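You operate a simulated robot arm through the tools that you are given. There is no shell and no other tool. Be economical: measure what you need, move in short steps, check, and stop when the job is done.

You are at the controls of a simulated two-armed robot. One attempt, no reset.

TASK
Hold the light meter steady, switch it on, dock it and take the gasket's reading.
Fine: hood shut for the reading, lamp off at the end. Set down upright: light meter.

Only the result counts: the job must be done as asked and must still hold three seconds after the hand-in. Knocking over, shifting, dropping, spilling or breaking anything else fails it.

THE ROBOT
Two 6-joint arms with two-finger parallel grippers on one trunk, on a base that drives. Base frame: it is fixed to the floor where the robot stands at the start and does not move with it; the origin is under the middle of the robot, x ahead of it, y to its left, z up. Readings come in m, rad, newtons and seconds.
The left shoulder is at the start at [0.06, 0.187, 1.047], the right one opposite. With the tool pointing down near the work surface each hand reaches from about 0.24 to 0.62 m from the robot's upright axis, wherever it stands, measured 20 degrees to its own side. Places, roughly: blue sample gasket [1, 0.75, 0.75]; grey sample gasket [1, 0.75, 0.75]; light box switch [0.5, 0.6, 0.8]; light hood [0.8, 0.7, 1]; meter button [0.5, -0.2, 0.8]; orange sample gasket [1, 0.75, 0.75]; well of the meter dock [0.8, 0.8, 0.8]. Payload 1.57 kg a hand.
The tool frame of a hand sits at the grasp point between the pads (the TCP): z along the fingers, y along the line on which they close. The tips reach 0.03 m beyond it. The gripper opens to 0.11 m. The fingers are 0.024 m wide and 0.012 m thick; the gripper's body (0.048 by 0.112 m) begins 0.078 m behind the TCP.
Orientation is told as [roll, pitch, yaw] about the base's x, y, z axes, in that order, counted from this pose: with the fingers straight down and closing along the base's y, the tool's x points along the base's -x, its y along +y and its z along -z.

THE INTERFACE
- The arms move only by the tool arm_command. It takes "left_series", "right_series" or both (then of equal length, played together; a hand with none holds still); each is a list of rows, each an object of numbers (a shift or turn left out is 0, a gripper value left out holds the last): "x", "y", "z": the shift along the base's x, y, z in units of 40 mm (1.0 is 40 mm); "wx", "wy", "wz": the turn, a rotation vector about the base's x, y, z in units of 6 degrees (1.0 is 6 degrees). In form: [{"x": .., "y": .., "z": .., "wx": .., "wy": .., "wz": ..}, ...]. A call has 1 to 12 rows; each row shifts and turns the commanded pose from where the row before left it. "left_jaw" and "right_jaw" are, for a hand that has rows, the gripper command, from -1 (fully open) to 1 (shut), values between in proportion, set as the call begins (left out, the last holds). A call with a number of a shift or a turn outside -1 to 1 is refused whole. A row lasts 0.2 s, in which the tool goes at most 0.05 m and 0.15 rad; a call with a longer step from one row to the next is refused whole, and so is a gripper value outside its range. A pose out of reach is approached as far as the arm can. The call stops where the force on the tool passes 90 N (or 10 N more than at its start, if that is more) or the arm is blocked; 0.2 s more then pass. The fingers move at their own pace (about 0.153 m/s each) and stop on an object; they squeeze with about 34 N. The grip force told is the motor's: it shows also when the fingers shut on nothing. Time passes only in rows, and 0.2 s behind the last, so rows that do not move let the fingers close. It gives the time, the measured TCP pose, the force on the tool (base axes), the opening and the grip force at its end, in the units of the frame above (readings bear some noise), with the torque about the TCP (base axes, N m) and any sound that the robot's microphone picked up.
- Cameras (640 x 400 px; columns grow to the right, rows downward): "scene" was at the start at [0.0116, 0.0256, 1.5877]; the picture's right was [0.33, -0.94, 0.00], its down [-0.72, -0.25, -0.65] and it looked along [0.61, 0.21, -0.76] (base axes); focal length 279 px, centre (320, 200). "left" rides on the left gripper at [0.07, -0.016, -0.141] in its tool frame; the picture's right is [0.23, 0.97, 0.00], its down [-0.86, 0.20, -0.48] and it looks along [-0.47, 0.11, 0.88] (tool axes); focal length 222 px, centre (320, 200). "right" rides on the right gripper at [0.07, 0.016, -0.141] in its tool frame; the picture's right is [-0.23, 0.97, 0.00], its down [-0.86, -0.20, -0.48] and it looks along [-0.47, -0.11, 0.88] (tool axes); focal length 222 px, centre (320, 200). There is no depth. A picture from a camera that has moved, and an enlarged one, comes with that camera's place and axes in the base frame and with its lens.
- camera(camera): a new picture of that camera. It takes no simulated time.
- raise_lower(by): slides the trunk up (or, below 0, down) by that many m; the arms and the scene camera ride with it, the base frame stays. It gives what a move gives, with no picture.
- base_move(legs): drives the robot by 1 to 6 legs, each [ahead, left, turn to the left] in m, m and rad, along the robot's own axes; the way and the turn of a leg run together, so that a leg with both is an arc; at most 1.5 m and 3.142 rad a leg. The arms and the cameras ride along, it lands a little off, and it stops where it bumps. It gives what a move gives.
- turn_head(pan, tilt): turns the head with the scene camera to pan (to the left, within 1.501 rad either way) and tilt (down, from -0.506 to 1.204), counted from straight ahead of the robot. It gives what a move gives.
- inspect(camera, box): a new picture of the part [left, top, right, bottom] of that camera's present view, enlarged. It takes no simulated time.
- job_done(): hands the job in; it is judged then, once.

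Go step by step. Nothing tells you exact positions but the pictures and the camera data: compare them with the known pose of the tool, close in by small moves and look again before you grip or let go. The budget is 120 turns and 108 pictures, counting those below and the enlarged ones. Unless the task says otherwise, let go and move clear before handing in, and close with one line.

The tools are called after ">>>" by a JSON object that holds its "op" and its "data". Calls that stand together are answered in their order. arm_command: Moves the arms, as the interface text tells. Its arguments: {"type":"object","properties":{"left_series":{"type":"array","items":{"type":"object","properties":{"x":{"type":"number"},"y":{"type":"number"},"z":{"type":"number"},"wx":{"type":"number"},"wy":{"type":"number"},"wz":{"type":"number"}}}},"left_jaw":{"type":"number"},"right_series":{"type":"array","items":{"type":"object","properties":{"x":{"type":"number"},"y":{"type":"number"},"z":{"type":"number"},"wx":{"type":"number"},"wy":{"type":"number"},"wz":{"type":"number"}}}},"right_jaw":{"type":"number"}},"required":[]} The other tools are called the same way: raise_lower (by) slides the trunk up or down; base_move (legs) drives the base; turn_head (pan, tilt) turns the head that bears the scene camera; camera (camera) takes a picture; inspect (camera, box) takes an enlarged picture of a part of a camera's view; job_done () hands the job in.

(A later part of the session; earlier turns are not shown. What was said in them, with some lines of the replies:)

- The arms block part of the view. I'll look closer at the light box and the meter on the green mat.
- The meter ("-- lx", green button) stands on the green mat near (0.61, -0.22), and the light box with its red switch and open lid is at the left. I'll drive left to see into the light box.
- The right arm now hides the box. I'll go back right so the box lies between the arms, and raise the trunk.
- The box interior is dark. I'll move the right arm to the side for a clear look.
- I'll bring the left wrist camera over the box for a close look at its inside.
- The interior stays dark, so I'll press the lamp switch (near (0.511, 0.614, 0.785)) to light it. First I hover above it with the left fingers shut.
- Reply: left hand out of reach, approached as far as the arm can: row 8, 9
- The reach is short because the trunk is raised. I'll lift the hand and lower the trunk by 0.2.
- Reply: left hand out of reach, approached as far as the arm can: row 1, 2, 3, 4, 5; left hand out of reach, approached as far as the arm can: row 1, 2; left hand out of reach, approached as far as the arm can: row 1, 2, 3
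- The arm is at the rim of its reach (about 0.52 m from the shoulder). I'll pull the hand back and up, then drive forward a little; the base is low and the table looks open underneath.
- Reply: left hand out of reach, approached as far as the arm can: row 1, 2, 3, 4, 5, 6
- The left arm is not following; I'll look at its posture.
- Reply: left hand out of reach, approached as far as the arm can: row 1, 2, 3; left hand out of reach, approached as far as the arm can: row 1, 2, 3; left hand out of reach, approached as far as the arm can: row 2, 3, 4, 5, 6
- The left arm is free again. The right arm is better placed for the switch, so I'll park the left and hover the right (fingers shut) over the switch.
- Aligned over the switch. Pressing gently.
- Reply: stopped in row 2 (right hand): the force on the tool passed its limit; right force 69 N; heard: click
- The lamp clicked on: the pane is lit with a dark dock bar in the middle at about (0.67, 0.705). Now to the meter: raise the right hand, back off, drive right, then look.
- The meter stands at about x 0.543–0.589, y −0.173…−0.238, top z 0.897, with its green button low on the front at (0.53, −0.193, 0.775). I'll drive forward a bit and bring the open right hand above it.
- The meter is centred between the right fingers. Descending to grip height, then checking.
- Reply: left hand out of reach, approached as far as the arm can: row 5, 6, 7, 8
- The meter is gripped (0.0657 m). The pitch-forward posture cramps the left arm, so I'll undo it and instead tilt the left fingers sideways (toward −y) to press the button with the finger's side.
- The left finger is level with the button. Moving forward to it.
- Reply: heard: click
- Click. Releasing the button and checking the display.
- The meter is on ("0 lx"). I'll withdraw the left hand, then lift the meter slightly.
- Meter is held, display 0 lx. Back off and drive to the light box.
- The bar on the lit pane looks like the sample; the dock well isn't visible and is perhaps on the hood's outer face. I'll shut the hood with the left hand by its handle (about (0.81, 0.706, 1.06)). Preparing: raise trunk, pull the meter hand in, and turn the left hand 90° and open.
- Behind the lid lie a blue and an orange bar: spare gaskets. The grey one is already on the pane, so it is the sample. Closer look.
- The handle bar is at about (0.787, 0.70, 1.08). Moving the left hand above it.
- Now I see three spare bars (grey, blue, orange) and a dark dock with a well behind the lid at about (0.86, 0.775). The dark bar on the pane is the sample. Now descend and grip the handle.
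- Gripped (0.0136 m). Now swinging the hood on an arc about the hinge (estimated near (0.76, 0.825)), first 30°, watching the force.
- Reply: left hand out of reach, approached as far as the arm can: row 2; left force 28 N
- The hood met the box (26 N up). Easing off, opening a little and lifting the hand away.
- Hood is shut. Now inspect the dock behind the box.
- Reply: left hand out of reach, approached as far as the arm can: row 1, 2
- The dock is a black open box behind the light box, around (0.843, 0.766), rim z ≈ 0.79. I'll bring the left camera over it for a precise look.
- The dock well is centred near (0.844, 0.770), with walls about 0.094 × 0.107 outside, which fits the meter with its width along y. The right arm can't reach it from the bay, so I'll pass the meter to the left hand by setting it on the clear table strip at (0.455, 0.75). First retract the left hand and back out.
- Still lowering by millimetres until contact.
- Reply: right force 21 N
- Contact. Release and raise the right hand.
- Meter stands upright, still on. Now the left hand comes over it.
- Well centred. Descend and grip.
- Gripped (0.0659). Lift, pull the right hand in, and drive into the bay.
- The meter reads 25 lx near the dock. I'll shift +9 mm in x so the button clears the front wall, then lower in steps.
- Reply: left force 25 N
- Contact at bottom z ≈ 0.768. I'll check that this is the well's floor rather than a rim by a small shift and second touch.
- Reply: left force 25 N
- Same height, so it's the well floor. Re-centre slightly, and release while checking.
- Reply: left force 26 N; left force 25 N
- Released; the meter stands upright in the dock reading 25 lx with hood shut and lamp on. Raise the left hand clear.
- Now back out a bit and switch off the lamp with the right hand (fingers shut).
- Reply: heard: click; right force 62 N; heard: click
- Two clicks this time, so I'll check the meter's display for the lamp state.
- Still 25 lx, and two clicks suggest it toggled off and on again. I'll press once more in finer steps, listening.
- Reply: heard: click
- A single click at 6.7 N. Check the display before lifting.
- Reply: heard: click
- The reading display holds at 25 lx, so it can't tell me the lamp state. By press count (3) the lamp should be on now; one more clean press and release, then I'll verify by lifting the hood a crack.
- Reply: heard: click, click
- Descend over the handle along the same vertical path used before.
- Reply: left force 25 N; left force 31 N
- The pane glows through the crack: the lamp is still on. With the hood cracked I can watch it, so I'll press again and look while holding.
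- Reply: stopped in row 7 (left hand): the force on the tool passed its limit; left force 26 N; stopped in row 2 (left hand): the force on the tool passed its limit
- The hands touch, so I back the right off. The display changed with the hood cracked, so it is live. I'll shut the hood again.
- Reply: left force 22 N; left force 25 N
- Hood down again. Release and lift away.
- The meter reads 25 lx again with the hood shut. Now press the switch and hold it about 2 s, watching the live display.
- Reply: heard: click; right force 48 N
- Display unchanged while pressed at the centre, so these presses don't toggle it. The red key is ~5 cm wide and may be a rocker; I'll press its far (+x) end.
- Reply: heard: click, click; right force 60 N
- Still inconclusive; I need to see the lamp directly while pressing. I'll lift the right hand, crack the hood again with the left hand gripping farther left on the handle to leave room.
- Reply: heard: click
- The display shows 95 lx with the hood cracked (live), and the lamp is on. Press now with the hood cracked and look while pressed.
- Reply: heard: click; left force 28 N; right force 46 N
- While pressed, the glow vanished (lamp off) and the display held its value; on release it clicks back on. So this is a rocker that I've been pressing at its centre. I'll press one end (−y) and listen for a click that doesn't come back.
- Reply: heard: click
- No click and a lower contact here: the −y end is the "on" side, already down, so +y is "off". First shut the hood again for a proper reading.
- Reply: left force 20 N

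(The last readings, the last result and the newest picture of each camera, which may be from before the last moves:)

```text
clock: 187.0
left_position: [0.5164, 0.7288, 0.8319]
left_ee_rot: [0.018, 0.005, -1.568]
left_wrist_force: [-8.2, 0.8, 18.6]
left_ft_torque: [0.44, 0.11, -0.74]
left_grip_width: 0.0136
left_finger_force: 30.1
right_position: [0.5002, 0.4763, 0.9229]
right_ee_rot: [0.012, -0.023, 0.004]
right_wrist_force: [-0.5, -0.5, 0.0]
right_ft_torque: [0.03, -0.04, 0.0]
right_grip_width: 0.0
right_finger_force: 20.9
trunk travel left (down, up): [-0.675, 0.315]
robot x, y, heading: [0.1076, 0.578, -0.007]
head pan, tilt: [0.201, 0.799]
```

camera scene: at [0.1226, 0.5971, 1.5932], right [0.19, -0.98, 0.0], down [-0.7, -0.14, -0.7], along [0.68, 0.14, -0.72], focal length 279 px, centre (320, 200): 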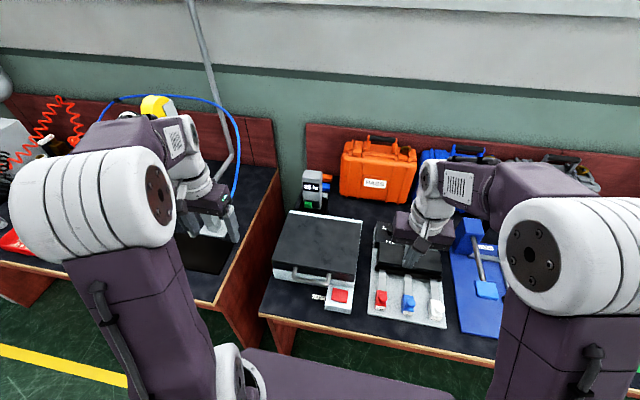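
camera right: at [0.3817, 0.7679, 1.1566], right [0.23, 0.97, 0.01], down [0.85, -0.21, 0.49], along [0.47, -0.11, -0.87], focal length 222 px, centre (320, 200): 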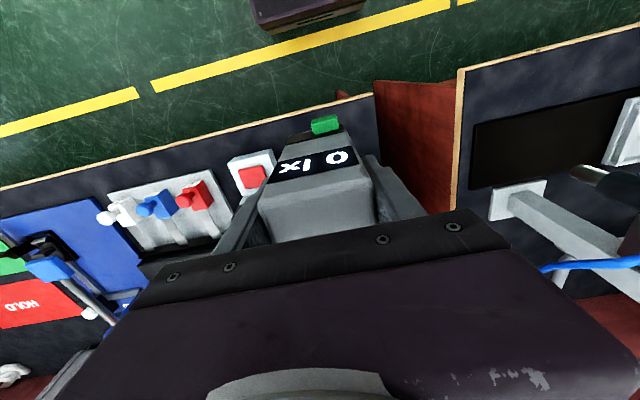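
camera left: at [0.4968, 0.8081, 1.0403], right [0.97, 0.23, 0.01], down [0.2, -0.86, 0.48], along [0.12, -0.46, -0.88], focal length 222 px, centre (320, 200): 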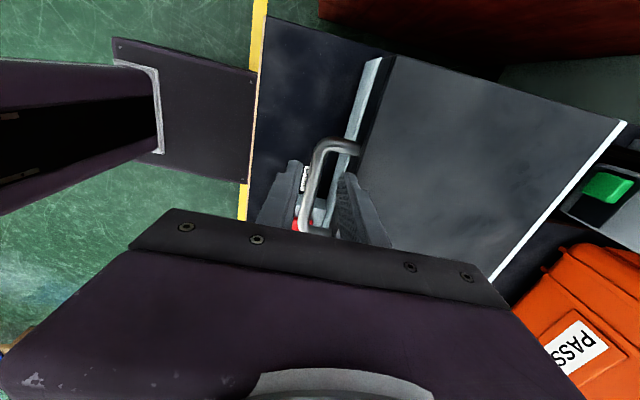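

>>> {"op": "arm_command", "data": {"left_series": [{"z": 0.05}, {}, {}], "left_jaw": 0.45}}

>>> {"op": "arm_command", "data": {"left_series": [{"z": 0.5}, {"z": 0.8}, {"z": 1}, {"z": 1}, {"z": 1}, {"z": 1}, {"y": 1}, {"y": 1}, {"y": 1}, {"y": 1}, {"y": 1}, {}]}}

>>> {"op": "inspect", "data": {"camera": "scene", "box": [280, 150, 370, 300]}}

```text
clock: 187.8
left_position: [0.518, 0.7304, 0.8321]
left_ee_rot: [0.013, 0.004, -1.566]
left_wrist_force: [-0.2, -0.4, -0.4]
left_ft_torque: [0.02, 0.02, -0.01]
left_grip_width: 0.03
left_finger_force: 0.0
right_position: [0.5042, 0.4766, 0.9218]
right_ee_rot: [0.012, -0.019, 0.007]
right_wrist_force: [0.1, -0.2, -0.1]
right_ft_torque: [-0.01, 0.02, 0.03]
right_grip_width: 0.0
right_finger_force: 21.0
trunk travel left (down, up): [-0.675, 0.315]
robot x, y, heading: [0.1077, 0.5825, -0.0]
head pan, tilt: [0.201, 0.799]
```

```text
clock: 190.4
left_position: [0.5182, 0.9304, 1.0435]
left_ee_rot: [0.012, 0.005, -1.567]
left_wrist_force: [-0.5, -0.8, 0.2]
left_ft_torque: [-0.03, -0.01, -0.02]
left_grip_width: 0.0301
left_finger_force: 0.1
right_position: [0.5032, 0.4764, 0.9206]
right_ee_rot: [0.012, -0.021, 0.006]
right_wrist_force: [-0.8, -0.2, -0.2]
right_ft_torque: [0.0, 0.0, 0.0]
right_grip_width: 0.0
right_finger_force: 21.9
trunk travel left (down, up): [-0.675, 0.315]
robot x, y, heading: [0.1025, 0.5865, -0.002]
head pan, tilt: [0.201, 0.799]
```

```text
2.67 times, centred on (325, 225) of scene
camera zoom: at [0.1228, 0.5976, 1.5932], right [0.19, -0.98, 0.0], down [-0.7, -0.14, -0.7], along [0.68, 0.14, -0.72], focal length 744 px, centre (307, 133)
```

zoom: 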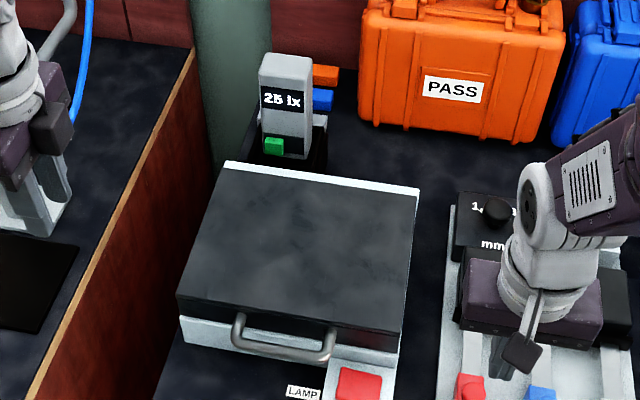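

25 lx with hood shut. Now press the +y end of the rocker.

>>> {"op": "arm_command", "data": {"right_series": [{"y": 0.95}, {"y": 0.95}, {"y": 0.95}, {"y": 0.95}, {"z": -0.8}, {"z": -0.8}, {"z": -0.6}]}}

>>> {"op": "arm_command", "data": {"right_series": [{"z": -0.1}, {"z": -0.1}, {"z": -0.1}, {"z": -0.1}, {}]}}

>>> {"op": "arm_command", "data": {"right_series": [{"z": 0.3}, {"z": 0.5}, {}, {}]}}

```text
clock: 192.0
left_position: [0.5178, 0.9292, 1.0448]
left_ee_rot: [0.013, 0.005, -1.567]
left_wrist_force: [0.4, 0.0, 0.4]
left_ft_torque: [-0.03, -0.01, 0.02]
left_grip_width: 0.0303
left_finger_force: 0.0
right_position: [0.5041, 0.6276, 0.8332]
right_ee_rot: [0.01, -0.019, 0.006]
right_wrist_force: [-0.1, 0.4, -0.4]
right_ft_torque: [-0.03, 0.0, 0.0]
right_grip_width: 0.0
right_finger_force: 21.4
trunk travel left (down, up): [-0.675, 0.315]
robot x, y, heading: [0.1022, 0.5805, -0.01]
head pan, tilt: [0.201, 0.799]
```

```text
clock: 193.2
left_position: [0.5161, 0.9305, 1.0449]
left_ee_rot: [0.013, 0.006, -1.568]
left_wrist_force: [0.3, -0.2, 0.1]
left_ft_torque: [0.0, 0.01, -0.03]
left_grip_width: 0.0303
left_finger_force: 0.1
right_position: [0.5037, 0.6274, 0.8172]
right_ee_rot: [0.011, -0.022, 0.006]
right_wrist_force: [0.2, 1.8, 1.0]
right_ft_torque: [0.02, 0.0, -0.02]
right_grip_width: 0.0001
right_finger_force: 21.7
trunk travel left (down, up): [-0.675, 0.315]
robot x, y, heading: [0.1086, 0.5819, -0.004]
head pan, tilt: [0.201, 0.799]
```

```text
clock: 194.2
left_position: [0.5173, 0.9302, 1.0449]
left_ee_rot: [0.014, 0.004, -1.566]
left_wrist_force: [-1.2, 0.6, 0.0]
left_ft_torque: [0.03, 0.01, 0.02]
left_grip_width: 0.0303
left_finger_force: 0.1
right_position: [0.5035, 0.6275, 0.8493]
right_ee_rot: [0.012, -0.02, 0.004]
right_wrist_force: [-0.4, -0.1, 0.0]
right_ft_torque: [0.03, -0.02, -0.01]
right_grip_width: 0.0003
right_finger_force: 21.4
trunk travel left (down, up): [-0.675, 0.315]
robot x, y, heading: [0.1033, 0.5831, -0.004]
head pan, tilt: [0.201, 0.799]
```

Barely touched; press deeper.

>>> {"op": "arm_command", "data": {"right_series": [{"z": -0.6}, {"z": -0.2}, {"z": -0.1}, {"z": -0.1}, {}]}}

>>> {"op": "arm_command", "data": {"right_series": [{"z": 0.3}, {"z": 0.5}, {}, {}]}}

```text
clock: 195.4
left_position: [0.5143, 0.9307, 1.0473]
left_ee_rot: [0.017, 0.006, -1.566]
left_wrist_force: [0.5, -0.3, 0.7]
left_ft_torque: [0.03, 0.0, 0.04]
left_grip_width: 0.0302
left_finger_force: 0.0
right_position: [0.5049, 0.6282, 0.8144]
right_ee_rot: [0.017, -0.031, 0.005]
right_wrist_force: [4.7, -2.1, 57.8]
right_ft_torque: [-0.61, 0.41, 0.08]
right_grip_width: 0.0
right_finger_force: 21.5
trunk travel left (down, up): [-0.675, 0.315]
robot x, y, heading: [0.1067, 0.5822, -0.009]
head pan, tilt: [0.201, 0.799]
heard: click
```

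```text
clock: 196.4
left_position: [0.5181, 0.93, 1.0443]
left_ee_rot: [0.013, 0.006, -1.567]
left_wrist_force: [-0.3, 0.0, 0.4]
left_ft_torque: [0.03, 0.02, -0.02]
left_grip_width: 0.0299
left_finger_force: 0.1
right_position: [0.5028, 0.6251, 0.8435]
right_ee_rot: [0.011, -0.018, 0.005]
right_wrist_force: [0.9, -0.1, 1.1]
right_ft_torque: [0.02, -0.02, 0.02]
right_grip_width: 0.0003
right_finger_force: 20.8
trunk travel left (down, up): [-0.675, 0.315]
robot x, y, heading: [0.1045, 0.5814, 0.0]
head pan, tilt: [0.201, 0.799]
```

One click on the press and none on release: the lamp stays off. Move both hands clear and take a last look.

>>> {"op": "arm_command", "data": {"right_series": [{"z": 1}, {"z": 1}, {"z": 1}, {"z": 1}, {"y": -1}, {"y": -1}, {"y": -1}, {"y": -1}]}}

>>> {"op": "base_move", "data": {"legs": [[-0.12, 0, 0]]}}

>>> {"op": "inspect", "data": {"camera": "scene", "box": [260, 120, 400, 300]}}

```text
clock: 198.2
left_position: [0.5182, 0.9288, 1.0453]
left_ee_rot: [0.012, 0.007, -1.567]
left_wrist_force: [0.7, -0.9, -0.2]
left_ft_torque: [0.08, -0.03, -0.01]
left_grip_width: 0.0305
left_finger_force: 0.1
right_position: [0.5049, 0.4667, 1.0025]
right_ee_rot: [0.014, -0.022, 0.005]
right_wrist_force: [0.5, -0.5, 0.3]
right_ft_torque: [0.04, 0.02, -0.02]
right_grip_width: 0.0
right_finger_force: 21.5
trunk travel left (down, up): [-0.675, 0.315]
robot x, y, heading: [0.1028, 0.5863, -0.008]
head pan, tilt: [0.201, 0.799]
```

```text
clock: 199.4
left_position: [0.3992, 0.9312, 1.0436]
left_ee_rot: [0.011, 0.005, -1.565]
left_wrist_force: [0.4, 0.6, -0.3]
left_ft_torque: [0.0, 0.02, 0.02]
left_grip_width: 0.0299
left_finger_force: 0.0
right_position: [0.3862, 0.4669, 1.0018]
right_ee_rot: [0.011, -0.017, 0.003]
right_wrist_force: [-0.5, -0.4, 0.2]
right_ft_torque: [-0.02, 0.02, -0.04]
right_grip_width: 0.0004
right_finger_force: 21.4
trunk travel left (down, up): [-0.675, 0.315]
robot x, y, heading: [-0.0146, 0.5822, -0.003]
head pan, tilt: [0.201, 0.799]
```

```text
2.22 times, centred on (330, 210) of scene
camera zoom: at [0.004, 0.5994, 1.5931], right [0.19, -0.98, 0.0], down [-0.7, -0.14, -0.7], along [0.68, 0.13, -0.72], focal length 620 px, centre (298, 178)
```

zoom: 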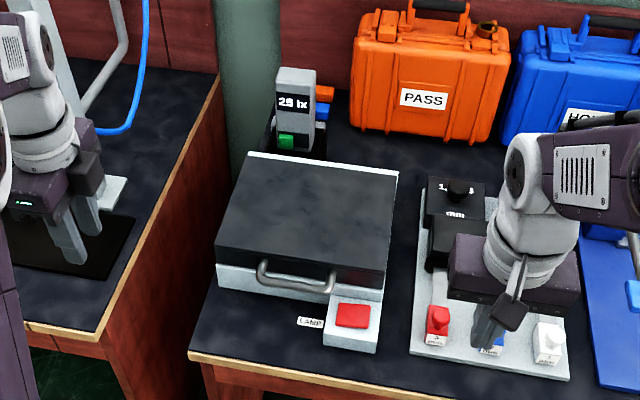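

The meter stands upright in the dock showing its 25 lx reading. The hood is shut, the lamp is off and both hands are clear, so I'm handing in.

>>> {"op": "job_done", "data": {}}

```text
The job is handed in.
```

The light meter is switched on and standing upright in its dock. It read 25 lx for the gasket in the light box, taken with the hood shut. I confirmed the lamp is off by sound only: the switch clicked off and did not click back.
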